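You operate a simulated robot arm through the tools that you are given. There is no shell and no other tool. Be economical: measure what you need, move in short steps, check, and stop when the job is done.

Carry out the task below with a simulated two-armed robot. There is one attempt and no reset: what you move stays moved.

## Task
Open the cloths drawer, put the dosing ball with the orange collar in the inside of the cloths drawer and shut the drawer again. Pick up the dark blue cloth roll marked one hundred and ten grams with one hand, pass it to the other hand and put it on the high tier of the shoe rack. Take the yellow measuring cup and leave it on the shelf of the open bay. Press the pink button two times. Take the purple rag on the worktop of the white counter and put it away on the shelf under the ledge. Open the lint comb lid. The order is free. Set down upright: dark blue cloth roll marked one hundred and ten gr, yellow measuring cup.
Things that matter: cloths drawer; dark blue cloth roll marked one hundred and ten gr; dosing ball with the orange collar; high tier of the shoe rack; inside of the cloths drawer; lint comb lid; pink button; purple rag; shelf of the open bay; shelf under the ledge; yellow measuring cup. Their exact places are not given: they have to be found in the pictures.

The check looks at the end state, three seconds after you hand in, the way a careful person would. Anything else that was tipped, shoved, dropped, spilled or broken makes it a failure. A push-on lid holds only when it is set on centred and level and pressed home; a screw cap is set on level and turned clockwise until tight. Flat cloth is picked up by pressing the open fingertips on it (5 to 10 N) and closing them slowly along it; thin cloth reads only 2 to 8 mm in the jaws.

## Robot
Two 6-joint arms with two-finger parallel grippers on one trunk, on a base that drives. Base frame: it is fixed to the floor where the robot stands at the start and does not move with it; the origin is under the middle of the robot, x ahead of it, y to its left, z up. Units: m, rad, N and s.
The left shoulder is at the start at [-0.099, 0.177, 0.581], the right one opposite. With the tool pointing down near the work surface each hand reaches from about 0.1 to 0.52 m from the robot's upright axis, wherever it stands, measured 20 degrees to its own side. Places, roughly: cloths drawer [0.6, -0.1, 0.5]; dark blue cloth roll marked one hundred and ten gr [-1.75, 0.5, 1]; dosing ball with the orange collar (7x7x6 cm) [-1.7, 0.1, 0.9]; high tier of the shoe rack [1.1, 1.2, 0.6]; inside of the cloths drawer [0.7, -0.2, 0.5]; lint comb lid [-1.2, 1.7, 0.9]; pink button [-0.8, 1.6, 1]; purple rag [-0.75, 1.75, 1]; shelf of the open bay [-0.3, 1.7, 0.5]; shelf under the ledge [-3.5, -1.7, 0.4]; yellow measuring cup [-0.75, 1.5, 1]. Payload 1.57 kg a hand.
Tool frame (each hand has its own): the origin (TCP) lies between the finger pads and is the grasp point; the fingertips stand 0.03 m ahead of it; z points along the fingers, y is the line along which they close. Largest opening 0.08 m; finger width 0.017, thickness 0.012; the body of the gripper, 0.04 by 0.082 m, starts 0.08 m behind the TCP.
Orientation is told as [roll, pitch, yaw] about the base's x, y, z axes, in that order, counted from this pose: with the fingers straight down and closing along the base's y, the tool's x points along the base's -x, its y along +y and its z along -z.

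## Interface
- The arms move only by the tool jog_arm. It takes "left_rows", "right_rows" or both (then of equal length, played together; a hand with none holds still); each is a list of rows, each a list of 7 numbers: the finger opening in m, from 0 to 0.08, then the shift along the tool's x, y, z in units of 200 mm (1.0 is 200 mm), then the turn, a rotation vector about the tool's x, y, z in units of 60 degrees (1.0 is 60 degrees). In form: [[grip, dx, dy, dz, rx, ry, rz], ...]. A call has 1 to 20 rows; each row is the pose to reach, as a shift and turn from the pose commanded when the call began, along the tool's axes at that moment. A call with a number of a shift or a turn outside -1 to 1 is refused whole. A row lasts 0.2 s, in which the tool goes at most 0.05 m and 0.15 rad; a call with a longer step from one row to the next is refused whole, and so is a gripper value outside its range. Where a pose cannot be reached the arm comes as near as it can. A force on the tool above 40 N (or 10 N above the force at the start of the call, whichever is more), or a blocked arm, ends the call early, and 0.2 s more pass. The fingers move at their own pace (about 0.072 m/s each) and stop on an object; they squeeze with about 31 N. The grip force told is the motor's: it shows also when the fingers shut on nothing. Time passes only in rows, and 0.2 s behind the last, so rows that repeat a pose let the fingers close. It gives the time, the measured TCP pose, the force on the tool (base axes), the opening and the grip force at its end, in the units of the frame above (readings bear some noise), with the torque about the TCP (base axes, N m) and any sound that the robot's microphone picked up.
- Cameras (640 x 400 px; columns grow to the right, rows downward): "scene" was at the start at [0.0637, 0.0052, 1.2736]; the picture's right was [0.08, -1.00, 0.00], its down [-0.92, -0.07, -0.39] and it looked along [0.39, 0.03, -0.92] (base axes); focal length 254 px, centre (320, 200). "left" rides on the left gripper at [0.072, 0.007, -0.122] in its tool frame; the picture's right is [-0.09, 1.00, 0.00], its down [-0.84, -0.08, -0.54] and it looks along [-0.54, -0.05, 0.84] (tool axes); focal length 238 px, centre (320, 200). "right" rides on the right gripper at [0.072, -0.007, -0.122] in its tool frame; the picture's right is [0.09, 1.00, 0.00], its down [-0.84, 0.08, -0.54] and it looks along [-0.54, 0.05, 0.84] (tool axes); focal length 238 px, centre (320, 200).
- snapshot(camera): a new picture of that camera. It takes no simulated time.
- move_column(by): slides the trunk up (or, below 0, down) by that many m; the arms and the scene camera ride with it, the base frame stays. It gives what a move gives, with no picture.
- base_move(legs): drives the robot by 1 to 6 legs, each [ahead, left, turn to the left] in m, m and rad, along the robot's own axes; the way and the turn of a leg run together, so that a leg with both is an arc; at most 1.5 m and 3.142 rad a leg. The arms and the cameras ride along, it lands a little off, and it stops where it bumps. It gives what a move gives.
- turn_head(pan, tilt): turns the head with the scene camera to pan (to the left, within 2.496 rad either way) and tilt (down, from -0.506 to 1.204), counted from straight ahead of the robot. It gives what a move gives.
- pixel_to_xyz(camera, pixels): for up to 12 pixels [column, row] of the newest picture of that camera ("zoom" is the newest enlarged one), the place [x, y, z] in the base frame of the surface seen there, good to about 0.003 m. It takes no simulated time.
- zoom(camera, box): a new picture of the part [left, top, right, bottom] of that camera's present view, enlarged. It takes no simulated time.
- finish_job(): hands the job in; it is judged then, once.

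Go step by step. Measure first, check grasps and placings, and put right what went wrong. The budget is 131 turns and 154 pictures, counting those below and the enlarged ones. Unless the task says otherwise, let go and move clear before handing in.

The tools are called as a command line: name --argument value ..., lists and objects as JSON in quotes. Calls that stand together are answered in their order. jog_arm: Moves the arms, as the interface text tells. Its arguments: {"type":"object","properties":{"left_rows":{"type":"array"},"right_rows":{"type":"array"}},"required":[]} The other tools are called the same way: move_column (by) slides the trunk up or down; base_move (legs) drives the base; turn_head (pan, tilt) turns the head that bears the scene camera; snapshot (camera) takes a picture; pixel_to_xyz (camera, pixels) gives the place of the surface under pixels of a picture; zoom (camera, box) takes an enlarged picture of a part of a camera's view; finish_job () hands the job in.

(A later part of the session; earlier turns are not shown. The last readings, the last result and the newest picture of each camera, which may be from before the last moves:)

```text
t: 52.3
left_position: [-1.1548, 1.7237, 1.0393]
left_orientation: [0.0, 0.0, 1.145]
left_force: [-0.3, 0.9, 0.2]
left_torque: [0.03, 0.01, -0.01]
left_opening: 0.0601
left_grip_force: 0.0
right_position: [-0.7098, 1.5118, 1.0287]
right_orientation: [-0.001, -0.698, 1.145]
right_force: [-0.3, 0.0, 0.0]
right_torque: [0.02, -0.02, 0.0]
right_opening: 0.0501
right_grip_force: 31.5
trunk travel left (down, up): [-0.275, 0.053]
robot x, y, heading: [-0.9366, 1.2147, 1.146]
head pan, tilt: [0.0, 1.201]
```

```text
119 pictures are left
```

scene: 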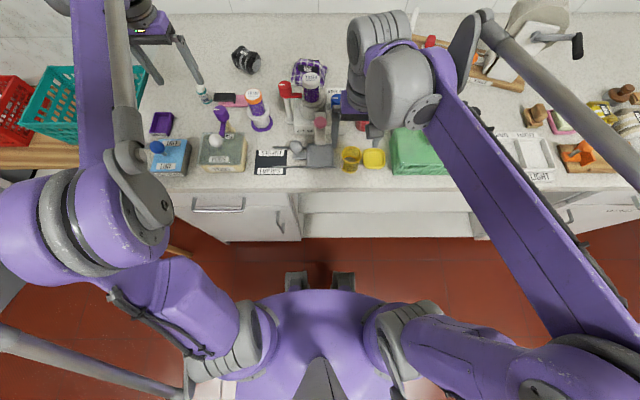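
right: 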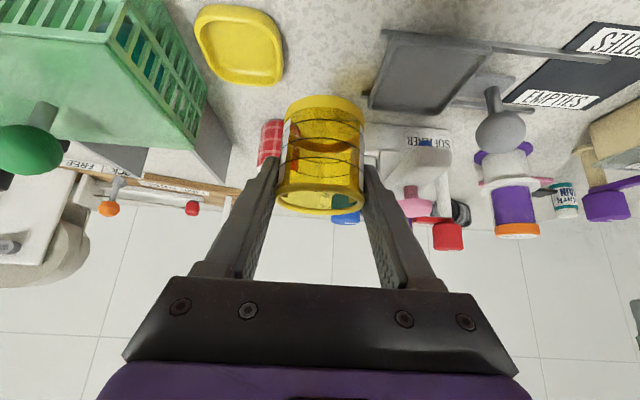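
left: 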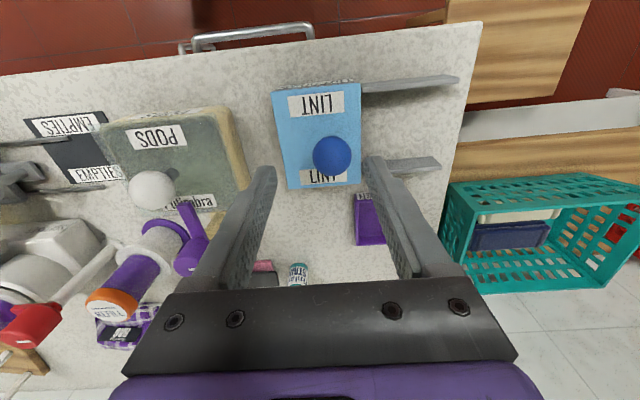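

The knob sits at (331,154); I'll measure its centre.

pixel_to_xyz --camera "left" --pixels '[[331, 154], [314, 154], [348, 154], [331, 137], [331, 171], [316, 135], [410, 85], [420, 165], [355, 120]]'

```text
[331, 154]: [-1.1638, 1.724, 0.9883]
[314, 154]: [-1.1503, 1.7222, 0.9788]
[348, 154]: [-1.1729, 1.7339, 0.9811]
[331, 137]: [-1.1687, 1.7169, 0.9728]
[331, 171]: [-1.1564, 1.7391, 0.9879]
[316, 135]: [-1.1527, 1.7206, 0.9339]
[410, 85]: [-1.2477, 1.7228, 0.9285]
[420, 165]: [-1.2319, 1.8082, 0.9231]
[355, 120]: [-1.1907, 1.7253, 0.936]
```

The ball centre is at about (-1.162,1.727,0.975). I'll descend, close, and slide left in small steps.

jog_arm --left_rows '[[0.06, 0, 0.04, 0.1, 0, 0, 0], [0.06, 0, 0.04, 0.22, 0, 0, 0], [0.06, 0, 0.04, 0.32, 0, 0, 0], [0.02, 0, 0.04, 0.32, 0, 0, 0], [0.02, 0, 0.04, 0.32, 0, 0, 0], [0.02, 0, 0.04, 0.32, 0, 0, 0]]'

jog_arm --left_rows '[[0.02, 0, 0.05, 0, 0, 0, 0], [0.02, 0, 0.1, 0, 0, 0, 0], [0.02, 0, 0.15, 0, 0, 0, 0]]'

snapshot --camera "left"

```text
t: 53.7
left_position: [-1.1641, 1.7266, 0.9749]
left_orientation: [0.0, 0.001, 1.146]
left_force: [-2.9, 2.0, -2.7]
left_torque: [0.29, 0.05, 0.06]
left_opening: 0.0337
left_grip_force: 41.3
right_position: [-0.7105, 1.5124, 1.0292]
right_orientation: [0.0, -0.698, 1.146]
right_force: [0.1, -0.1, -0.5]
right_torque: [0.02, -0.01, 0.0]
right_opening: 0.0504
right_grip_force: 30.5
trunk travel left (down, up): [-0.275, 0.053]
robot x, y, heading: [-0.9347, 1.2175, 1.147]
head pan, tilt: [0.0, 1.201]
```

```text
t: 54.5
left_position: [-1.1924, 1.7402, 0.9755]
left_orientation: [-0.002, 0.003, 1.144]
left_force: [1.0, 1.4, -29.1]
left_torque: [0.06, -0.05, 0.01]
left_opening: 0.0333
left_grip_force: 40.9
right_position: [-0.7116, 1.5128, 1.0276]
right_orientation: [-0.002, -0.697, 1.148]
right_force: [-0.2, 0.2, -0.1]
right_torque: [0.03, 0.02, -0.01]
right_opening: 0.0501
right_grip_force: 31.1
trunk travel left (down, up): [-0.275, 0.053]
robot x, y, heading: [-0.9392, 1.2174, 1.152]
head pan, tilt: [0.0, 1.201]
```

```text
118 pictures are left
```

left: 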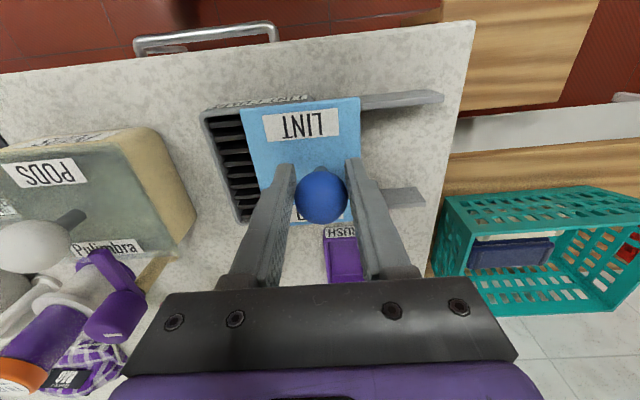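

The lid slides and the lint slots are appearing. The hand is being pulled down (−29 N), so I'll ease down slightly and keep sliding.

jog_arm --left_rows '[[0.02, 0, 0.0, 0.015, 0, 0, 0], [0.02, 0, 0.06, 0.015, 0, 0, 0], [0.02, 0, 0.12, 0.015, 0, 0, 0], [0.02, 0, 0.18, 0.015, 0, 0, 0], [0.02, 0, 0.24, 0.015, 0, 0, 0]]'

snapshot --camera "left"

```text
t: 55.7
left_position: [-1.2357, 1.7586, 0.9764]
left_orientation: [-0.001, 0.0, 1.145]
left_force: [1.3, 4.6, 11.6]
left_torque: [-0.3, 0.02, 0.02]
left_opening: 0.0333
left_grip_force: 40.8
right_position: [-0.7095, 1.5116, 1.0279]
right_orientation: [0.0, -0.697, 1.145]
right_force: [0.1, -0.4, 0.4]
right_torque: [-0.03, 0.0, 0.0]
right_opening: 0.0502
right_grip_force: 30.9
trunk travel left (down, up): [-0.275, 0.053]
robot x, y, heading: [-0.9316, 1.217, 1.144]
head pan, tilt: [0.0, 1.201]
```

```text
117 pictures are left
```

left: 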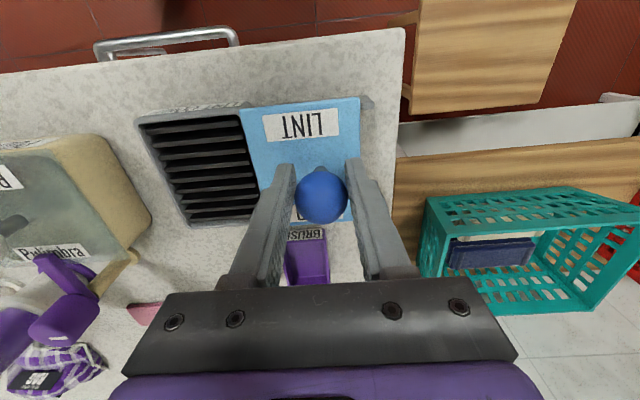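

Nearly open; I'll slide about 1.5 cm more toward the rail end and watch the force.

jog_arm --left_rows '[[0.02, 0, 0.02, 0, 0, 0, 0], [0.02, 0, 0.045, 0, 0, 0, 0], [0.02, 0, 0.07, 0, 0, 0, 0]]'

snapshot --camera "left"

```text
t: 56.5
left_position: [-1.2427, 1.7621, 0.9748]
left_orientation: [-0.001, 0.0, 1.143]
left_force: [26.0, -13.7, 4.3]
left_torque: [0.76, -0.54, -0.02]
left_opening: 0.0334
left_grip_force: 41.4
right_position: [-0.7063, 1.5094, 1.0282]
right_orientation: [0.003, -0.699, 1.143]
right_force: [-0.5, 0.0, 0.2]
right_torque: [-0.01, 0.03, 0.02]
right_opening: 0.0503
right_grip_force: 30.8
trunk travel left (down, up): [-0.275, 0.053]
robot x, y, heading: [-0.9365, 1.2146, 1.14]
head pan, tilt: [0.0, 1.201]
```

```text
116 pictures are left
```

left: 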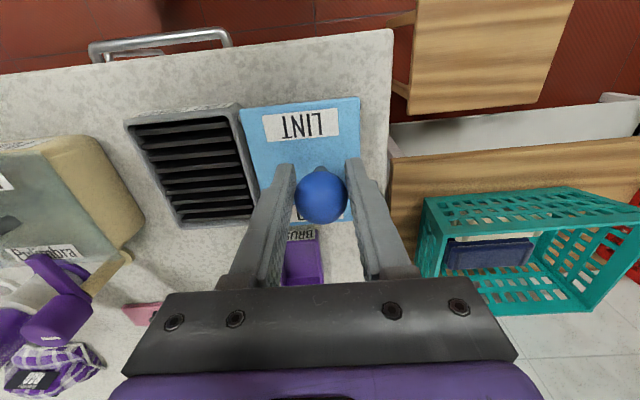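

The lid hit its end stop at 29 N, so it's fully open. I'll ease back, let go and lift the left hand, while the right hand raises and draws the cup back.

jog_arm --left_rows '[[0.02, 0, -0.035, 0, 0, 0, 0], [0.06, 0, -0.035, 0, 0, 0, 0], [0.06, 0, -0.035, 0, 0, 0, 0], [0.06, 0, -0.035, -0.2, 0, 0, 0], [0.06, 0, -0.035, -0.4, 0, 0, 0], [0.06, 0.2, -0.2, -0.55, 0, 0, 0], [0.06, 0.3, -0.4, -0.7, 0, 0, 0], [0.06, 0.3, -0.6, -0.7, 0, 0, 0]]' --right_rows '[[0.04, 0, 0, 0, 0, 0, 0], [0.04, -0.06, 0, -0.077, 0, 0, 0], [0.04, -0.13, 0, -0.153, 0, 0, 0], [0.04, -0.19, 0, -0.23, 0, 0, 0], [0.04, -0.257, 0, -0.306, 0, 0, 0], [0.04, -0.104, 0, -0.434, 0, 0, 0], [0.04, 0.049, 0, -0.563, 0, 0, 0], [0.04, 0.049, 0, -0.563, 0, 0, 0]]'

snapshot --camera "scene"

```text
refused: row 6 steps farther than a row can; nothing moved
```

```text
115 pictures are left
```

scene: 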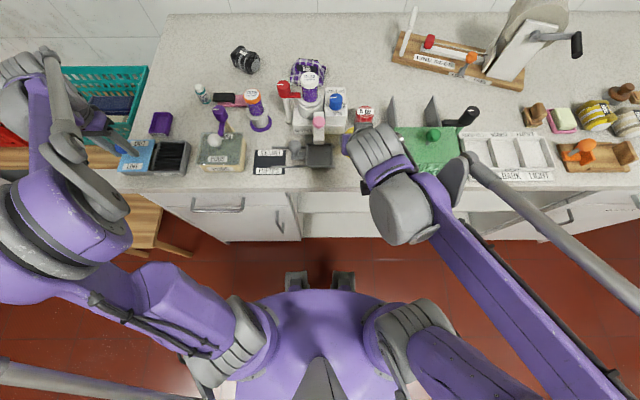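

That call was refused because one row's step was too long. I'll use shorter steps.

jog_arm --left_rows '[[0.02, 0, -0.035, 0, 0, 0, 0], [0.06, 0, -0.035, 0, 0, 0, 0], [0.06, 0, -0.035, 0, 0, 0, 0], [0.06, 0, -0.035, -0.2, 0, 0, 0], [0.06, 0, -0.035, -0.4, 0, 0, 0], [0.06, 0, -0.035, -0.6, 0, 0, 0], [0.06, 0, -0.2, -0.7, 0, 0, 0], [0.06, 0, -0.4, -0.8, 0, 0, 0], [0.06, 0, -0.6, -0.8, 0, 0, 0]]' --right_rows '[[0.04, 0, 0, 0, 0, 0, 0], [0.04, -0.06, 0, -0.077, 0, 0, 0], [0.04, -0.13, 0, -0.153, 0, 0, 0], [0.04, -0.19, 0, -0.23, 0, 0, 0], [0.04, -0.257, 0, -0.306, 0, 0, 0], [0.04, -0.104, 0, -0.434, 0, 0, 0], [0.04, 0.049, 0, -0.563, 0, 0, 0], [0.04, 0.049, 0, -0.563, 0, 0, 0], [0.04, 0.049, 0, -0.563, 0, 0, 0]]'

base_move --legs '[[0.1, 0, 0]]'

snapshot --camera "scene"

snapshot --camera "left"

```text
t: 58.5
left_position: [-1.1344, 1.7121, 1.1348]
left_orientation: [0.001, 0.003, 1.145]
left_force: [0.0, -0.2, 0.0]
left_torque: [0.02, 0.01, -0.04]
left_opening: 0.0599
left_grip_force: 0.1
right_position: [-0.7429, 1.4379, 1.1075]
right_orientation: [0.002, -0.699, 1.145]
right_force: [-0.4, -0.3, -0.3]
right_torque: [0.02, -0.03, 0.0]
right_opening: 0.0506
right_grip_force: 31.3
trunk travel left (down, up): [-0.275, 0.053]
robot x, y, heading: [-0.9351, 1.2178, 1.145]
head pan, tilt: [0.0, 1.201]
```

```text
t: 59.6
left_position: [-1.0938, 1.8034, 1.1336]
left_orientation: [0.001, -0.001, 1.144]
left_force: [0.8, 0.0, 0.5]
left_torque: [-0.03, 0.03, -0.01]
left_opening: 0.06
left_grip_force: 0.1
right_position: [-0.7007, 1.5294, 1.1072]
right_orientation: [0.0, -0.699, 1.146]
right_force: [-0.5, -0.4, -0.9]
right_torque: [0.02, 0.0, 0.0]
right_opening: 0.0504
right_grip_force: 30.9
trunk travel left (down, up): [-0.275, 0.053]
robot x, y, heading: [-0.8946, 1.3125, 1.149]
head pan, tilt: [0.0, 1.201]
```

```text
114 pictures are left
```

scene: 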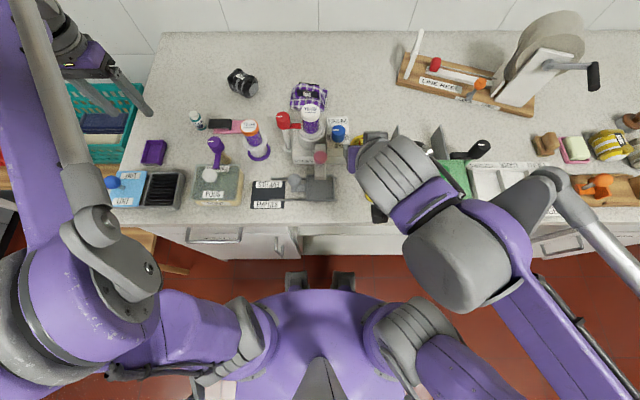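

```text
113 pictures are left
```

left: 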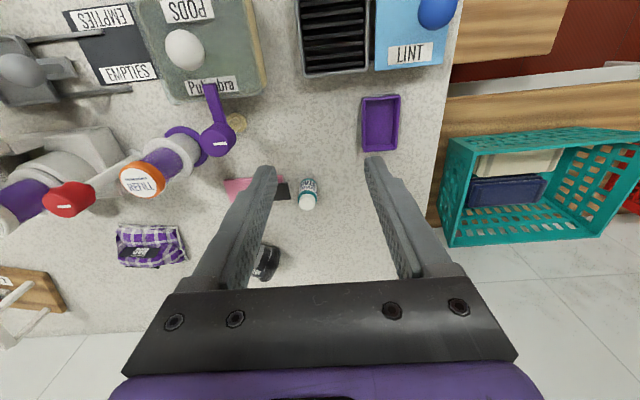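

I'm now 0.19 m from the counter edge, so the rag is within reach. It's at (150,245) in the left picture; measuring its extent.

zoom --camera "left" --box '[90, 190, 220, 290]'

pixel_to_xyz --camera "left" --pixels '[[121, 230], [180, 228], [124, 263], [184, 258], [150, 245], [150, 230], [150, 260], [130, 245], [172, 243], [12, 210], [65, 200]]'

```text
4.00 times, centred on (155, 240) of left
```

zoom: 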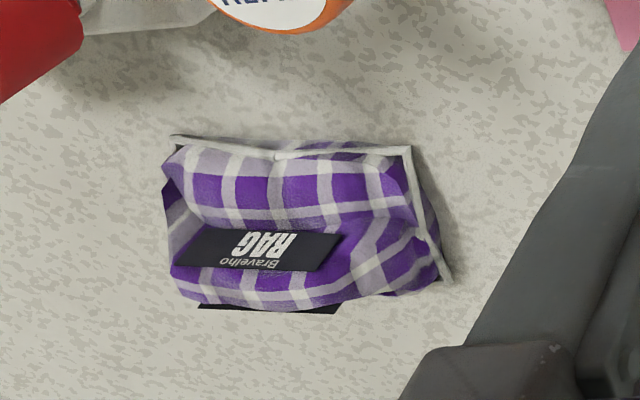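

```text
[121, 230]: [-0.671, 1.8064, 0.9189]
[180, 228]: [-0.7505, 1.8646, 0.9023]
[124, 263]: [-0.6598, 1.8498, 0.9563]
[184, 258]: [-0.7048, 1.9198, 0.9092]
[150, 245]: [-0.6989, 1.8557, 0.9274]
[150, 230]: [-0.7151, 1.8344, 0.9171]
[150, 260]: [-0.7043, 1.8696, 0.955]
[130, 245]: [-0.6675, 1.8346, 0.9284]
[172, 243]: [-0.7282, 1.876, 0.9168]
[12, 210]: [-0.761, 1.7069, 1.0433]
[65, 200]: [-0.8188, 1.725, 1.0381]
```

The rag is about 8×6 cm. I'll query a few more points, then swing the left hand part-way over it, yawing clockwise so the fingers close front to back.

pixel_to_xyz --camera "zoom" --pixels '[[270, 309], [325, 309], [205, 306], [180, 145], [400, 150], [165, 190], [415, 235], [300, 285], [280, 200], [380, 270], [230, 285], [345, 190]]'

jog_arm --left_rows '[[0.08, 0, 0, -0.13, 0, 0, 0.1], [0.08, -0.07, -0.1, -0.13, 0, 0, 0.22], [0.08, -0.14, -0.22, -0.13, 0, 0, 0.34], [0.08, -0.21, -0.34, -0.13, 0, 0, 0.46], [0.08, -0.28, -0.46, -0.13, 0, 0, 0.58], [0.08, -0.36, -0.58, -0.13, 0, 0, 0.7], [0.08, -0.45, -0.72, -0.13, 0, 0, 0.8], [0.08, -0.545, -0.86, -0.13, 0, 0, 0.9]]'

```text
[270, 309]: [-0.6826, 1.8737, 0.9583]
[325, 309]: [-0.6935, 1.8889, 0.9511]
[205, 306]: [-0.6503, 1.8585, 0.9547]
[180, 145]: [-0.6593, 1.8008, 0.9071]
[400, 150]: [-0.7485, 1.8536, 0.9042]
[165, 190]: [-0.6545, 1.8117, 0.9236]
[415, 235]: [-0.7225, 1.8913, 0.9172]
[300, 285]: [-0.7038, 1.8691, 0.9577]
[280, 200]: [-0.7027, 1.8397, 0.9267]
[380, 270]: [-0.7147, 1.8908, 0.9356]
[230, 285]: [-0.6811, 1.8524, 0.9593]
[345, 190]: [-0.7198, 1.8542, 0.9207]
```

```text
t: 61.4
left_position: [-0.8903, 1.8312, 1.161]
left_orientation: [0.001, 0.001, 0.201]
left_force: [0.9, -0.3, -0.3]
left_torque: [-0.01, 0.01, -0.07]
left_opening: 0.0798
left_grip_force: 0.1
right_position: [-0.7001, 1.53, 1.1087]
right_orientation: [0.0, -0.699, 1.145]
right_force: [-0.6, 0.2, -0.6]
right_torque: [-0.02, 0.03, 0.02]
right_opening: 0.0504
right_grip_force: 31.0
trunk travel left (down, up): [-0.275, 0.053]
robot x, y, heading: [-0.897, 1.3054, 1.146]
head pan, tilt: [0.0, 1.201]
```

The rag's ridge runs along the back at z≈0.957, centred at about (-0.684,1.859). I'll finish the swing and yaw to hover above it.

jog_arm --left_rows '[[0.08, -0.125, -0.01, 0, 0, 0, 0.1], [0.08, -0.25, -0.02, 0, 0, 0, 0.2], [0.08, -0.375, -0.03, 0, 0, 0, 0.3], [0.08, -0.5, -0.04, 0, 0, 0, 0.4], [0.08, -0.625, -0.05, 0, 0, 0, 0.5], [0.08, -0.75, -0.06, 0, 0, 0, 0.6], [0.08, -0.875, -0.07, 0, 0, 0, 0.7], [0.08, -1.0, -0.07, 0, 0, 0, 0.775], [0.08, -1.0, -0.07, 0.2, 0, 0, 0.775], [0.08, -1.0, -0.07, 0.2, 0, 0, 0.775]]'

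snapshot --camera "left"

snapshot --camera "scene"

```text
t: 63.6
left_position: [-0.6931, 1.8575, 1.1202]
left_orientation: [-0.001, 0.0, -0.611]
left_force: [0.3, -0.2, 0.6]
left_torque: [0.0, -0.01, 0.03]
left_opening: 0.08
left_grip_force: 0.1
left hand out of reach, approached as far as the arm can: row 7, 8, 9
right_position: [-0.7008, 1.5298, 1.1081]
right_orientation: [-0.001, -0.698, 1.145]
right_force: [-0.5, -0.4, -0.5]
right_torque: [-0.01, 0.0, -0.01]
right_opening: 0.0506
right_grip_force: 30.8
trunk travel left (down, up): [-0.275, 0.053]
robot x, y, heading: [-0.8942, 1.3051, 1.14]
head pan, tilt: [0.0, 1.201]
```

```text
111 pictures are left
```

left: 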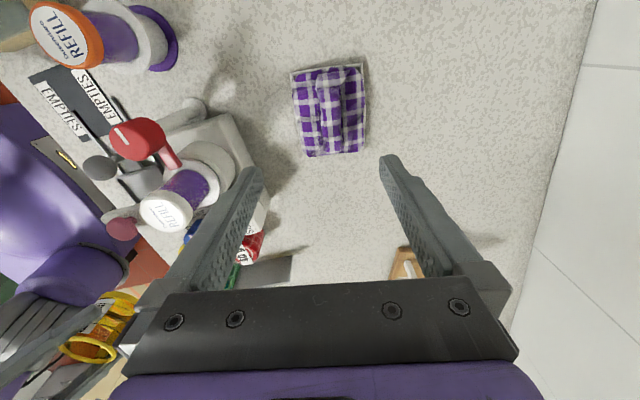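

```text
110 pictures are left
```

scene: 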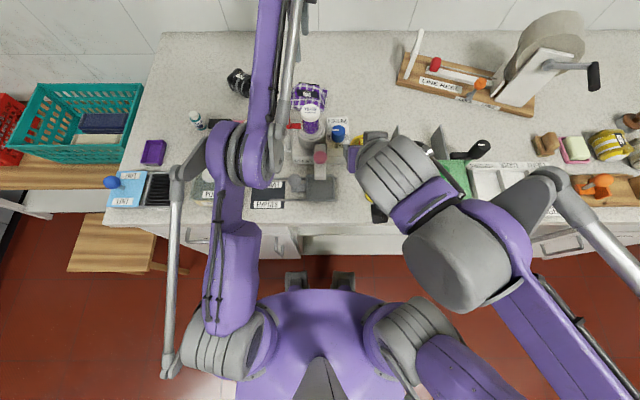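

The hand hovers above the rag, seen at (330,110). I'll measure its edges in this view.

pixel_to_xyz --camera "left" --pixels '[[330, 110], [295, 110], [365, 110], [310, 110], [345, 110], [330, 75], [330, 145], [305, 145], [358, 145], [300, 80], [355, 80], [338, 125]]'

zoom --camera "left" --box '[250, 40, 410, 170]'

```text
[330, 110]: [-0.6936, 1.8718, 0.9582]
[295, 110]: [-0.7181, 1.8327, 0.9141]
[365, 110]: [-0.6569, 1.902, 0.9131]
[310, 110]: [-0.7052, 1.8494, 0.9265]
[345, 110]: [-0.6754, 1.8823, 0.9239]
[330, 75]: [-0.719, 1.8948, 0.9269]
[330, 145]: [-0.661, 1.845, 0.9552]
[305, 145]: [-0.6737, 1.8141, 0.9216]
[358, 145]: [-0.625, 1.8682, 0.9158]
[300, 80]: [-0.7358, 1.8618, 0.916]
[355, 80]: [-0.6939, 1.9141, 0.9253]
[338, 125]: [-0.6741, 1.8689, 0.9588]
```

```text
3.08 times, centred on (330, 105) of left
```

zoom: 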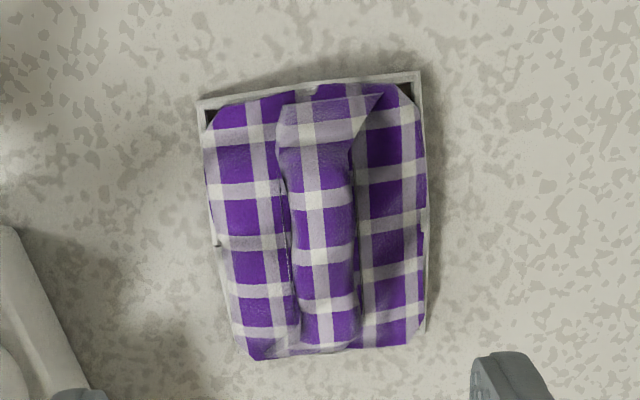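

The rag is a folded pad with a raised central fold (z 0.958 over a 0.925 base), which makes a good handle. I'll descend and pinch that fold.

jog_arm --left_rows '[[0.06, -0.045, 0.06, 0.2, 0, 0, 0], [0.06, -0.045, 0.065, 0.4, 0, 0, 0], [0.06, -0.045, 0.065, 0.6, 0, 0, 0], [0.06, -0.045, 0.065, 0.72, 0, 0, 0], [0.06, -0.045, 0.065, 0.79, 0, 0, 0], [0.06, -0.045, 0.065, 0.815, 0, 0, 0], [0.06, -0.045, 0.065, 0.825, 0, 0, 0]]'

snapshot --camera "left"

```text
t: 65.4
left_position: [-0.6763, 1.8681, 0.9997]
left_orientation: [0.002, 0.003, -0.608]
left_force: [-0.6, -0.4, 1.4]
left_torque: [0.01, -0.01, -0.01]
left_opening: 0.0599
left_grip_force: 0.1
left hand out of reach, approached as far as the arm can: row 5, 6, 7
right_position: [-0.7011, 1.526, 1.1074]
right_orientation: [0.001, -0.7, 1.143]
right_force: [-0.6, -0.4, -0.3]
right_torque: [0.0, 0.06, -0.01]
right_opening: 0.0504
right_grip_force: 31.1
trunk travel left (down, up): [-0.275, 0.053]
robot x, y, heading: [-0.8968, 1.307, 1.144]
head pan, tilt: [0.0, 1.201]
stopped in row 7 (left hand): the arm was blocked; the commanded pose is now the measured one
```

```text
108 pictures are left
```

left: 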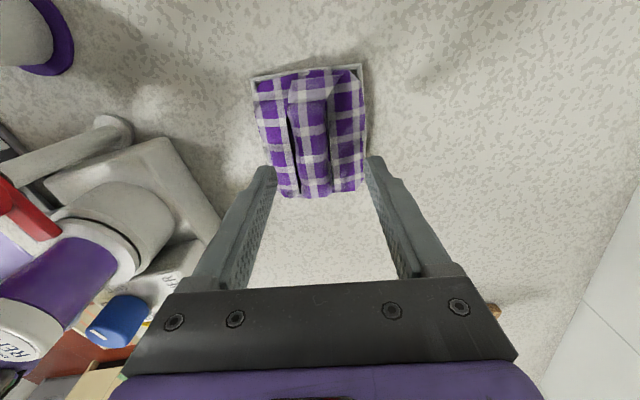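

The arm stopped at z 1.0, out of reach downwards. Lowering the trunk 4 cm should bring the hand down to the fold.

snapshot --camera "scene"

move_column --by -0.03

snapshot --camera "left"

```text
107 pictures are left
```

scene: 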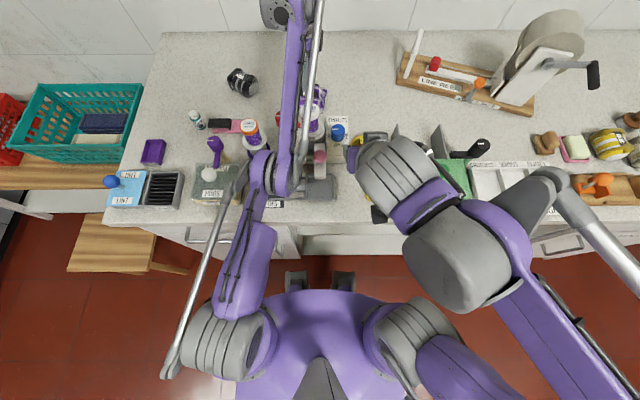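

```text
t: 66.2
left_position: [-0.6821, 1.8579, 0.971]
left_orientation: [0.012, 0.0, -0.609]
left_force: [-0.2, -0.6, -0.2]
left_torque: [-0.05, -0.02, 0.0]
left_opening: 0.0604
left_grip_force: 0.1
right_position: [-0.7104, 1.5161, 1.0806]
right_orientation: [-0.002, -0.712, 1.147]
right_force: [0.1, 0.0, 0.3]
right_torque: [-0.03, -0.02, -0.02]
right_opening: 0.0505
right_grip_force: 30.9
trunk travel left (down, up): [-0.245, 0.083]
robot x, y, heading: [-0.8941, 1.3007, 1.149]
head pan, tilt: [0.0, 1.201]
```

```text
106 pictures are left
```

left: 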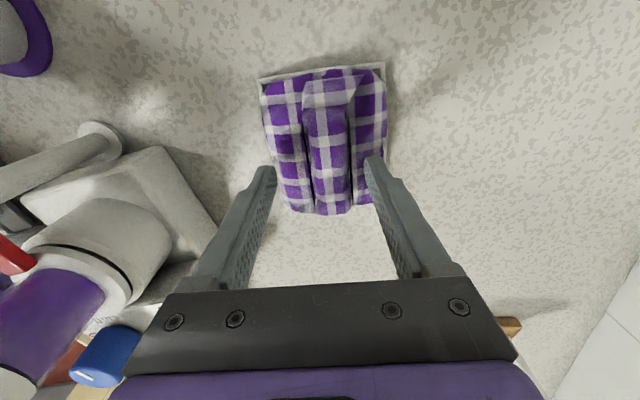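

The lowering tilted the body slightly, so the left upper arm is probably resting on the counter edge. I'll raise the trunk to the top instead to clear it.

move_column --by 0.083

jog_arm --left_rows '[[0.06, 0, 0, 0.1, 0, 0, 0], [0.06, 0, 0, 0.2, 0, 0, 0], [0.06, 0, 0, 0.25, 0, 0, 0], [0.06, 0, 0, 0.29, 0, 0, 0], [0.06, 0, 0, 0.32, 0, 0, 0]]'

snapshot --camera "left"

turn_head --pan 0.4 --tilt 0.9

snapshot --camera "scene"

```text
t: 67.3
left_position: [-0.6669, 1.8901, 1.0789]
left_orientation: [0.046, 0.01, -0.608]
left_force: [-0.5, -0.1, 0.1]
left_torque: [0.03, -0.02, -0.01]
left_opening: 0.06
left_grip_force: 0.0
right_position: [-0.7011, 1.5287, 1.1611]
right_orientation: [0.0, -0.699, 1.144]
right_force: [-0.5, 0.3, -0.2]
right_torque: [0.02, -0.01, -0.02]
right_opening: 0.0502
right_grip_force: 30.6
trunk travel left (down, up): [-0.328, 0.0]
robot x, y, heading: [-0.8939, 1.3077, 1.15]
head pan, tilt: [0.0, 1.201]
```

```text
t: 68.5
left_position: [-0.6477, 1.9181, 1.0433]
left_orientation: [0.046, 0.008, -0.604]
left_force: [0.0, 0.4, -0.4]
left_torque: [0.01, 0.02, 0.0]
left_opening: 0.0601
left_grip_force: 0.1
left hand out of reach, approached as far as the arm can: row 1, 2, 3, 4, 5
right_position: [-0.702, 1.5288, 1.1612]
right_orientation: [-0.001, -0.697, 1.145]
right_force: [0.2, 0.5, -0.5]
right_torque: [0.0, -0.01, 0.01]
right_opening: 0.0502
right_grip_force: 30.9
trunk travel left (down, up): [-0.328, 0.0]
robot x, y, heading: [-0.8944, 1.3086, 1.146]
head pan, tilt: [0.0, 1.201]
```

```text
105 pictures are left
```

left: 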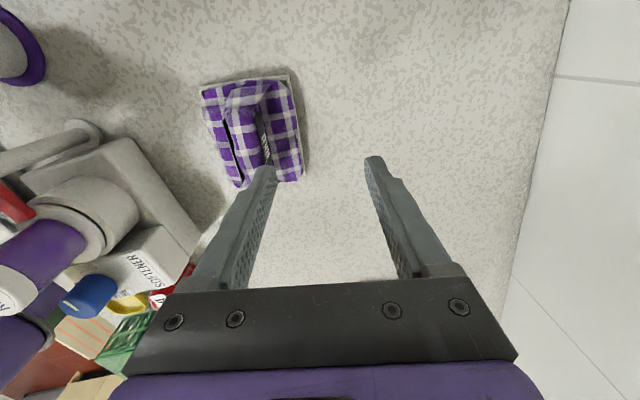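

```text
t: 69.4
left_position: [-0.6477, 1.9171, 1.0448]
left_orientation: [0.046, 0.009, -0.609]
left_force: [0.8, -0.3, -0.1]
left_torque: [-0.01, -0.01, -0.02]
left_opening: 0.06
left_grip_force: 0.0
right_position: [-0.7014, 1.5305, 1.1601]
right_orientation: [0.0, -0.697, 1.146]
right_force: [-0.1, 1.0, -0.2]
right_torque: [0.02, -0.02, -0.01]
right_opening: 0.0503
right_grip_force: 31.3
trunk travel left (down, up): [-0.328, 0.0]
robot x, y, heading: [-0.8979, 1.3055, 1.146]
head pan, tilt: [0.4, 0.901]
```

```text
104 pictures are left
```

scene: 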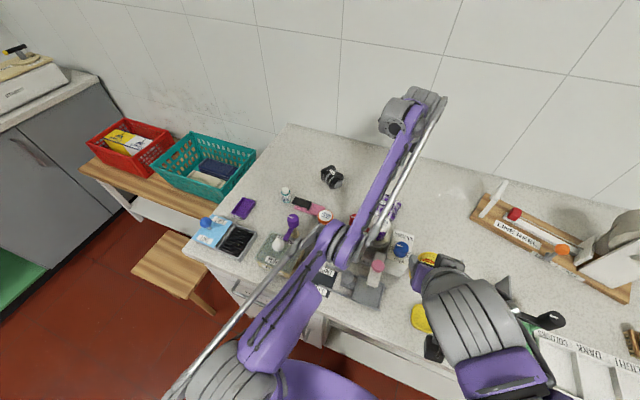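

The readings suggest the arm is too close at this height: going down pushes the hand outward. So I'll back the base off 8 cm, lower the trunk a bit, and try again.

base_move --legs '[[-0.08, 0, 0]]'

move_column --by -0.05

snapshot --camera "left"

```text
t: 70.5
left_position: [-0.6774, 1.8475, 1.0455]
left_orientation: [0.047, 0.008, -0.608]
left_force: [0.1, -0.6, -0.5]
left_torque: [-0.02, 0.01, -0.03]
left_opening: 0.0599
left_grip_force: 0.0
right_position: [-0.7327, 1.4594, 1.1614]
right_orientation: [0.001, -0.7, 1.146]
right_force: [0.9, 0.0, -0.6]
right_torque: [-0.03, 0.02, -0.02]
right_opening: 0.0502
right_grip_force: 31.5
trunk travel left (down, up): [-0.328, 0.0]
robot x, y, heading: [-0.9252, 1.2368, 1.144]
head pan, tilt: [0.4, 0.901]
```

```text
t: 71.4
left_position: [-0.6795, 1.8488, 0.9933]
left_orientation: [0.047, 0.009, -0.609]
left_force: [-0.1, 0.6, 0.2]
left_torque: [-0.02, 0.01, 0.02]
left_opening: 0.0599
left_grip_force: 0.0
right_position: [-0.7332, 1.4586, 1.1106]
right_orientation: [0.0, -0.697, 1.145]
right_force: [-0.4, 0.1, 0.9]
right_torque: [0.01, -0.04, -0.01]
right_opening: 0.0508
right_grip_force: 31.0
trunk travel left (down, up): [-0.278, 0.05]
robot x, y, heading: [-0.93, 1.239, 1.147]
head pan, tilt: [0.4, 0.901]
```

```text
103 pictures are left
```

left: 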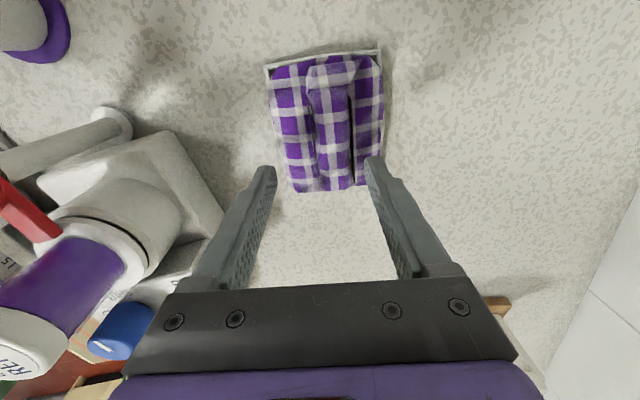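

No contact this time. The fold is about 12 mm ahead along the closing axis; I'll lower the trunk 3.4 cm and nudge the hand over.

jog_arm --left_rows '[[0.06, -0.01, 0.03, 0, 0, 0, 0], [0.06, -0.01, 0.06, 0, 0, 0, 0]]'

move_column --by -0.03

snapshot --camera "left"

```text
t: 72.0
left_position: [-0.6793, 1.8475, 0.9936]
left_orientation: [0.046, 0.011, -0.608]
left_force: [-0.1, 0.0, 0.3]
left_torque: [0.02, -0.01, 0.0]
left_opening: 0.0601
left_grip_force: 0.1
left hand out of reach, approached as far as the arm can: row 1, 2
right_position: [-0.733, 1.4581, 1.1115]
right_orientation: [0.0, -0.698, 1.143]
right_force: [-0.5, -0.6, 0.3]
right_torque: [-0.04, -0.01, -0.01]
right_opening: 0.0504
right_grip_force: 31.3
trunk travel left (down, up): [-0.278, 0.05]
robot x, y, heading: [-0.9299, 1.2362, 1.139]
head pan, tilt: [0.4, 0.901]
```

```text
t: 72.6
left_position: [-0.6847, 1.8371, 0.9565]
left_orientation: [0.033, 0.006, -0.609]
left_force: [0.0, -1.6, 18.6]
left_torque: [0.44, -0.34, 0.06]
left_opening: 0.0601
left_grip_force: 0.0
right_position: [-0.7349, 1.4563, 1.0829]
right_orientation: [-0.002, -0.697, 1.143]
right_force: [-0.7, -0.3, -0.2]
right_torque: [-0.01, -0.03, 0.03]
right_opening: 0.0504
right_grip_force: 31.2
trunk travel left (down, up): [-0.252, 0.076]
robot x, y, heading: [-0.9256, 1.2332, 1.14]
head pan, tilt: [0.4, 0.901]
stopped: the force on the tool passed its limit at 51 N (the readings are from after the stop); the commanded pose is now the measured one
```

```text
102 pictures are left
```

left: 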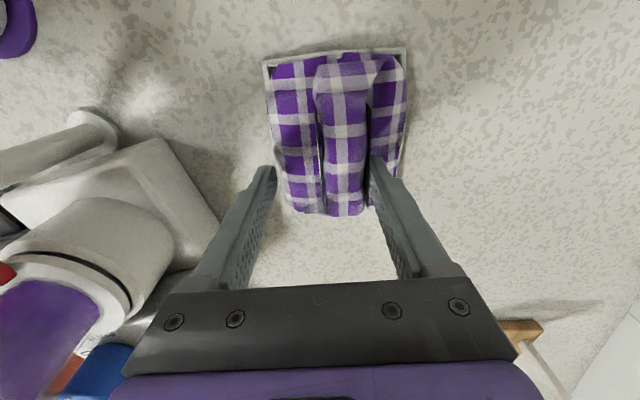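

The tips touch at 18 N with the right finger close to the fold's edge. I'll lift a few mm, shift 12 mm and look.

jog_arm --left_rows '[[0.06, 0, 0, -0.04, 0, 0, 0], [0.06, 0, 0.04, -0.04, 0, 0, 0], [0.06, 0, 0.07, -0.04, 0, 0, 0], [0.06, 0, 0.07, -0.04, 0, 0, 0]]'

zoom --camera "left" --box '[220, 40, 440, 240]'

```text
t: 73.6
left_position: [-0.6846, 1.8377, 0.9578]
left_orientation: [0.034, 0.007, -0.61]
left_force: [0.3, 0.3, 0.6]
left_torque: [0.0, -0.01, 0.03]
left_opening: 0.0599
left_grip_force: 0.0
left hand out of reach, approached as far as the arm can: row 2, 3, 4
right_position: [-0.7337, 1.4573, 1.083]
right_orientation: [-0.001, -0.695, 1.146]
right_force: [-0.4, 1.4, 0.6]
right_torque: [-0.01, 0.0, -0.02]
right_opening: 0.0502
right_grip_force: 30.8
trunk travel left (down, up): [-0.252, 0.076]
robot x, y, heading: [-0.9276, 1.2367, 1.147]
head pan, tilt: [0.4, 0.901]
```

```text
2.00 times, centred on (330, 140) of left
```

zoom: 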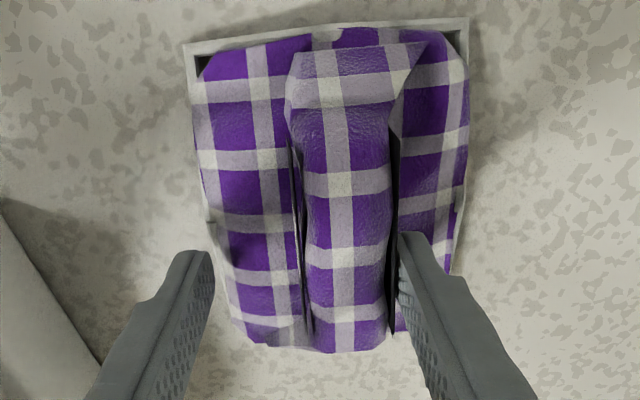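

The fold lies between the fingers, so I'll close slowly on it.

jog_arm --left_rows '[[0.05, 0, 0, 0.0, 0, 0, 0], [0.04, 0, 0, 0.0, 0, 0, 0], [0.03, 0, 0, 0.0, 0, 0, 0], [0.02, 0, 0, 0, 0, 0, 0], [0.01, 0, 0, 0, 0, 0, 0], [0.0, 0, 0, 0, 0, 0, 0], [0.0, 0, 0, 0, 0, 0, 0]]'

snapshot --camera "left"

```text
t: 75.2
left_position: [-0.6842, 1.8369, 0.9595]
left_orientation: [0.03, 0.008, -0.609]
left_force: [-2.9, -3.4, 6.9]
left_torque: [-0.42, 0.33, 0.01]
left_opening: 0.0223
left_grip_force: 31.6
right_position: [-0.7333, 1.4558, 1.0843]
right_orientation: [-0.001, -0.697, 1.145]
right_force: [1.2, -0.6, -0.5]
right_torque: [0.02, 0.0, -0.01]
right_opening: 0.0501
right_grip_force: 31.0
trunk travel left (down, up): [-0.252, 0.076]
robot x, y, heading: [-0.9269, 1.2357, 1.146]
head pan, tilt: [0.4, 0.901]
```

```text
100 pictures are left
```

left: 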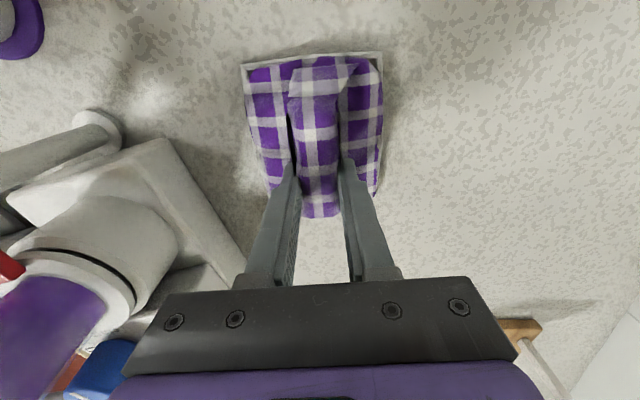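

The fold is gripped (22 mm, 31 N). I'll lift with the trunk and check.

move_column --by 0.07

jog_arm --left_rows '[[0.0, 0, 0, -0.15, 0, 0, 0], [0.0, 0, 0, -0.3, 0, 0, 0], [0.0, 0, 0, -0.45, 0, 0, 0], [0, 0, 0, -0.6, 0, 0, 0]]'

snapshot --camera "left"

snapshot --camera "scene"

```text
t: 76.3
left_position: [-0.682, 1.8403, 1.0312]
left_orientation: [0.033, 0.005, -0.609]
left_force: [-0.7, -0.2, -0.7]
left_torque: [0.03, -0.03, 0.01]
left_opening: 0.0227
left_grip_force: 30.8
right_position: [-0.7331, 1.4567, 1.1519]
right_orientation: [0.0, -0.695, 1.145]
right_force: [-0.1, 0.4, 0.1]
right_torque: [0.02, -0.02, 0.01]
right_opening: 0.0504
right_grip_force: 30.9
trunk travel left (down, up): [-0.322, 0.006]
robot x, y, heading: [-0.9269, 1.2375, 1.144]
head pan, tilt: [0.4, 0.901]
```

```text
t: 77.3
left_position: [-0.6913, 1.8272, 1.1462]
left_orientation: [0.033, 0.007, -0.61]
left_force: [0.2, 0.1, 0.4]
left_torque: [-0.02, -0.01, -0.03]
left_opening: 0.0229
left_grip_force: 31.3
left hand out of reach, approached as far as the arm can: row 4
right_position: [-0.7334, 1.4576, 1.1534]
right_orientation: [-0.002, -0.697, 1.145]
right_force: [0.1, 0.1, -0.1]
right_torque: [-0.01, 0.0, 0.0]
right_opening: 0.0504
right_grip_force: 31.5
trunk travel left (down, up): [-0.322, 0.006]
robot x, y, heading: [-0.926, 1.2378, 1.145]
head pan, tilt: [0.4, 0.901]
```

```text
99 pictures are left
```

left: 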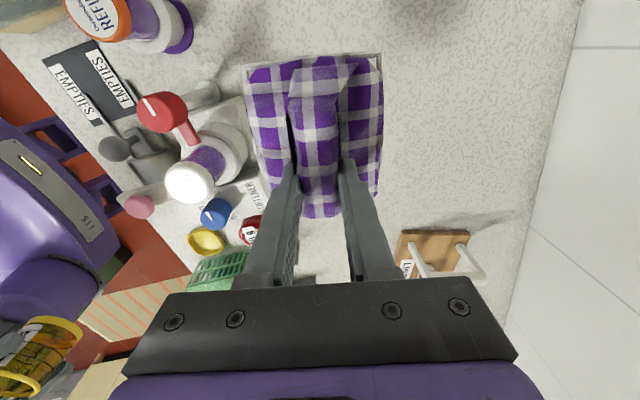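

```text
98 pictures are left
```

scene: 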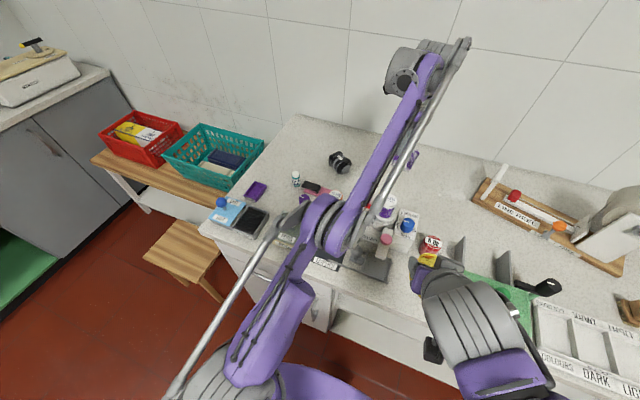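

The rag is lifted cleanly. I'll back off 0.3 m and slide right about 0.3 m to face the open bay, then look at the shelf.

base_move --legs '[[-0.3, 0, 0], [0, -0.3, 0]]'

turn_head --pan -0.1 --tilt 0.95

snapshot --camera "scene"

snapshot --camera "right"

```text
t: 82.1
left_position: [-0.546, 1.4373, 1.1451]
left_orientation: [0.035, 0.008, -0.605]
left_force: [-0.4, 0.2, -0.5]
left_torque: [-0.03, -0.01, -0.01]
left_opening: 0.023
left_grip_force: 30.9
right_position: [-0.5871, 1.0661, 1.1532]
right_orientation: [0.002, -0.697, 1.148]
right_force: [0.8, -0.1, -0.3]
right_torque: [-0.03, 0.03, -0.04]
right_opening: 0.0503
right_grip_force: 31.2
trunk travel left (down, up): [-0.322, 0.006]
robot x, y, heading: [-0.7803, 0.8455, 1.146]
head pan, tilt: [0.4, 0.901]
```

```text
t: 83.0
left_position: [-0.5462, 1.4365, 1.1476]
left_orientation: [0.034, 0.007, -0.604]
left_force: [-0.4, 0.2, -1.0]
left_torque: [0.02, 0.01, -0.02]
left_opening: 0.0229
left_grip_force: 30.9
right_position: [-0.5878, 1.0663, 1.1545]
right_orientation: [-0.002, -0.695, 1.147]
right_force: [-0.3, 0.5, -0.6]
right_torque: [0.02, 0.0, 0.03]
right_opening: 0.05
right_grip_force: 31.2
trunk travel left (down, up): [-0.322, 0.006]
robot x, y, heading: [-0.7821, 0.8431, 1.147]
head pan, tilt: [-0.099, 0.949]
```

```text
97 pictures are left
```

scene: 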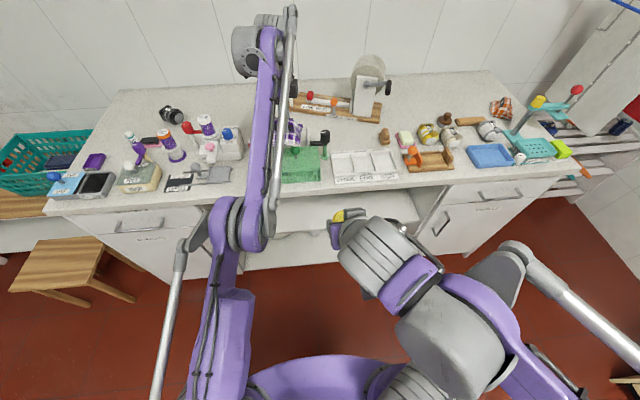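

```text
96 pictures are left
```

right: 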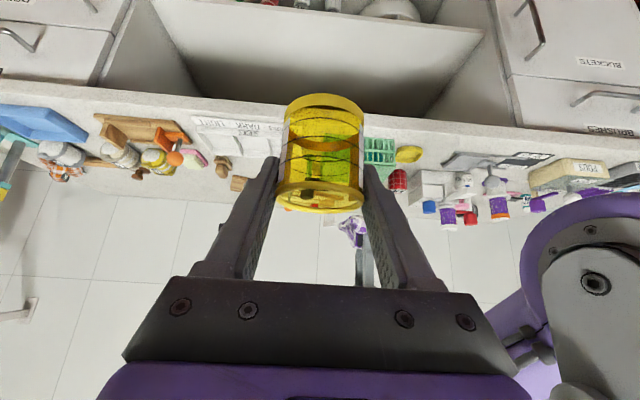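

The cup is upright in hand and the shelf shows at (300,40) in the right picture. I'll measure the shelf and pull the left hand (with the rag) back from over the counter.

pixel_to_xyz --camera "right" --pixels '[[300, 12], [300, 40], [220, 30], [400, 45], [400, 23], [200, 8], [160, 5], [470, 33], [350, 30]]'

pixel_to_xyz --camera "scene" --pixels '[[300, 228], [380, 215], [360, 200], [350, 192], [290, 215], [410, 222], [310, 240], [400, 205]]'

jog_arm --left_rows '[[0, -0.036, -0.2, 0, 0, 0, 0], [0, -0.072, -0.4, 0, 0, 0, 0], [0, -0.108, -0.6, 0, 0, 0, 0], [0, -0.144, -0.8, 0, 0, 0, 0], [0, -0.18, -0.98, 0, 0, 0, 0]]'

```text
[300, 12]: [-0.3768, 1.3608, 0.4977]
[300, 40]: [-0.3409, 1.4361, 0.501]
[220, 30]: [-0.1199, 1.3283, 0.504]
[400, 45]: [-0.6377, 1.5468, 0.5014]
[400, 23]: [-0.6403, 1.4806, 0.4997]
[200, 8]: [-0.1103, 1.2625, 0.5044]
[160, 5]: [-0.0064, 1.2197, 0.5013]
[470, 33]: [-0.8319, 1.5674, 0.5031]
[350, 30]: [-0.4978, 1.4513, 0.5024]
```

```text
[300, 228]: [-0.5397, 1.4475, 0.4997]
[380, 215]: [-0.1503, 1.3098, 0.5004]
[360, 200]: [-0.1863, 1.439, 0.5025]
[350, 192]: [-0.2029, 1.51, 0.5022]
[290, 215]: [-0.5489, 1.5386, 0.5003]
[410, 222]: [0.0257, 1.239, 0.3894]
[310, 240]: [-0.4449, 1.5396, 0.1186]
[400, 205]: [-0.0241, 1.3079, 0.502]
```

```text
t: 84.2
left_position: [-0.5505, 1.3546, 1.1637]
left_orientation: [0.031, 0.007, -0.605]
left_force: [0.1, -0.3, -1.0]
left_torque: [0.01, -0.01, 0.0]
left_opening: 0.0227
left_grip_force: 30.8
left hand out of reach, approached as far as the arm can: row 2, 3, 4, 5
right_position: [-0.5866, 1.0666, 1.1548]
right_orientation: [0.0, -0.695, 1.148]
right_force: [1.3, -0.4, -0.4]
right_torque: [-0.01, -0.01, -0.02]
right_opening: 0.0502
right_grip_force: 30.5
trunk travel left (down, up): [-0.322, 0.006]
robot x, y, heading: [-0.7766, 0.8469, 1.147]
head pan, tilt: [-0.099, 0.949]
```

The shelf's front edge is at n≈1.08, z=0.502. The left hand doesn't fold in at this yaw, so I'll rotate it back toward neutral while pulling in.

jog_arm --left_rows '[[0, 0, 0, 0, 0, 0, -0.14], [0, 0, 0, 0, 0, 0, -0.28], [0, 0, 0, 0, 0, 0, -0.42], [0, 0, 0, 0, 0, 0, -0.56], [0, 0, 0, 0, 0, 0, -0.7], [0, 0, 0, 0, 0, 0, -0.84], [0, 0, 0, 0, 0, 0, -0.98]]'

jog_arm --left_rows '[[0, 0, 0, 0, 0, 0, -0.14], [0, 0, 0, 0, 0, 0, -0.28], [0, 0, 0, 0, 0, 0, -0.42], [0, 0, 0, 0, 0, 0, -0.56], [0, 0, 0, 0, 0, 0, -0.69], [0, 0, 0, 0, 0, 0, -0.69]]'

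```text
t: 85.8
left_position: [-0.5497, 1.3548, 1.1627]
left_orientation: [0.021, -0.022, 0.421]
left_force: [0.5, -0.1, -1.7]
left_torque: [0.02, 0.02, 0.0]
left_opening: 0.0229
left_grip_force: 31.2
left hand out of reach, approached as far as the arm can: row 7
right_position: [-0.588, 1.0665, 1.1532]
right_orientation: [0.0, -0.695, 1.146]
right_force: [-0.4, -0.1, 0.3]
right_torque: [-0.01, -0.01, 0.0]
right_opening: 0.0502
right_grip_force: 31.1
trunk travel left (down, up): [-0.322, 0.006]
robot x, y, heading: [-0.7807, 0.8418, 1.149]
head pan, tilt: [-0.099, 0.949]
```

```text
t: 87.2
left_position: [-0.5488, 1.3545, 1.1633]
left_orientation: [0.001, -0.031, 1.144]
left_force: [-0.6, 0.1, -0.4]
left_torque: [-0.02, 0.01, -0.05]
left_opening: 0.023
left_grip_force: 31.6
right_position: [-0.5885, 1.0667, 1.1526]
right_orientation: [0.0, -0.694, 1.148]
right_force: [-0.8, 0.2, -0.6]
right_torque: [0.01, 0.0, 0.01]
right_opening: 0.0503
right_grip_force: 31.0
trunk travel left (down, up): [-0.322, 0.006]
robot x, y, heading: [-0.7798, 0.8461, 1.145]
head pan, tilt: [-0.099, 0.949]
```

Yaw is back to neutral. Now I'll draw the left hand back and out to the left.

jog_arm --left_rows '[[0, 0.17, 0.17, 0, 0, 0, 0], [0, 0.34, 0.34, 0, 0, 0, 0], [0, 0.5, 0.5, 0, 0, 0, 0], [0, 0.65, 0.67, 0, 0, 0, 0], [0, 0.8, 0.84, 0, 0, 0, 0], [0, 0.9, 0.98, 0, 0, 0, 0]]'

move_column --by -0.28

turn_head --pan -0.2 --tilt 0.9

snapshot --camera "scene"

snapshot --camera "right"

```text
t: 88.6
left_position: [-0.6734, 1.4231, 1.2115]
left_orientation: [0.001, -0.033, 1.142]
left_force: [0.3, 0.5, -0.9]
left_torque: [-0.03, -0.01, -0.02]
left_opening: 0.0229
left_grip_force: 30.7
left hand out of reach, approached as far as the arm can: row 1, 2, 3, 4, 5, 6
right_position: [-0.5868, 1.067, 1.1542]
right_orientation: [-0.002, -0.695, 1.146]
right_force: [0.8, 0.7, -0.3]
right_torque: [0.0, -0.02, -0.01]
right_opening: 0.0502
right_grip_force: 30.9
trunk travel left (down, up): [-0.322, 0.006]
robot x, y, heading: [-0.7795, 0.842, 1.15]
head pan, tilt: [-0.099, 0.949]
```

```text
t: 90.5
left_position: [-0.6842, 1.4061, 0.9578]
left_orientation: [0.0, 0.055, 1.142]
left_force: [-1.8, -7.9, 21.6]
left_torque: [0.1, -0.03, 0.04]
left_opening: 0.0233
left_grip_force: 31.1
right_position: [-0.5878, 1.0678, 0.9445]
right_orientation: [-0.002, -0.693, 1.148]
right_force: [0.0, -0.3, 0.1]
right_torque: [-0.02, 0.02, -0.05]
right_opening: 0.0505
right_grip_force: 30.5
trunk travel left (down, up): [-0.116, 0.212]
robot x, y, heading: [-0.7801, 0.8424, 1.147]
head pan, tilt: [-0.099, 0.949]
stopped: the force on the tool passed its limit at 116 N (the readings are from after the stop); the commanded pose is now the measured one
```

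```text
t: 91.2
left_position: [-0.6835, 1.4066, 0.9568]
left_orientation: [0.0, 0.051, 1.143]
left_force: [-2.2, -7.7, 15.7]
left_torque: [-0.19, 0.03, -0.03]
left_opening: 0.023
left_grip_force: 31.3
right_position: [-0.5883, 1.0656, 0.9454]
right_orientation: [-0.001, -0.692, 1.147]
right_force: [0.4, 0.2, -0.6]
right_torque: [-0.02, 0.02, 0.01]
right_opening: 0.0501
right_grip_force: 30.9
trunk travel left (down, up): [-0.116, 0.212]
robot x, y, heading: [-0.7783, 0.846, 1.151]
head pan, tilt: [-0.201, 0.901]
```

```text
95 pictures are left
```

scene: 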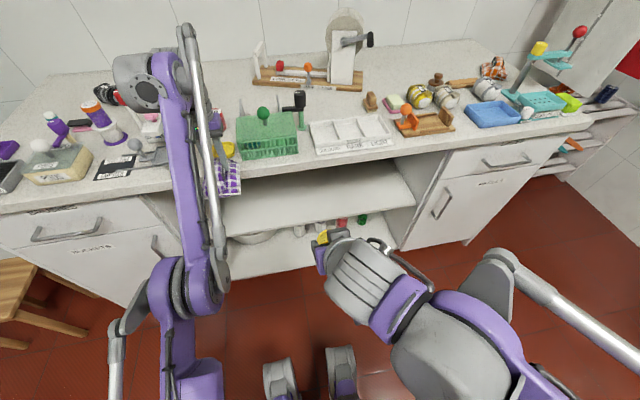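

```text
94 pictures are left
```

right: 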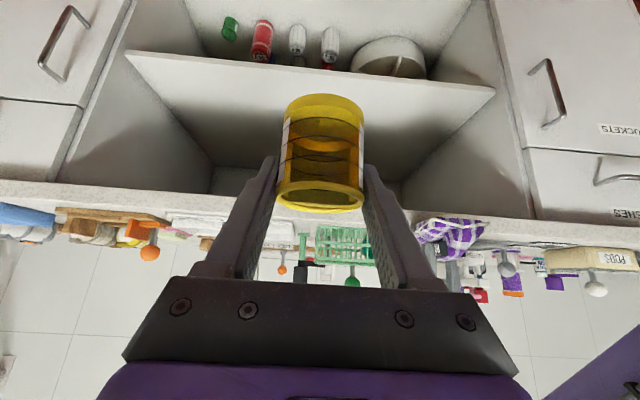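

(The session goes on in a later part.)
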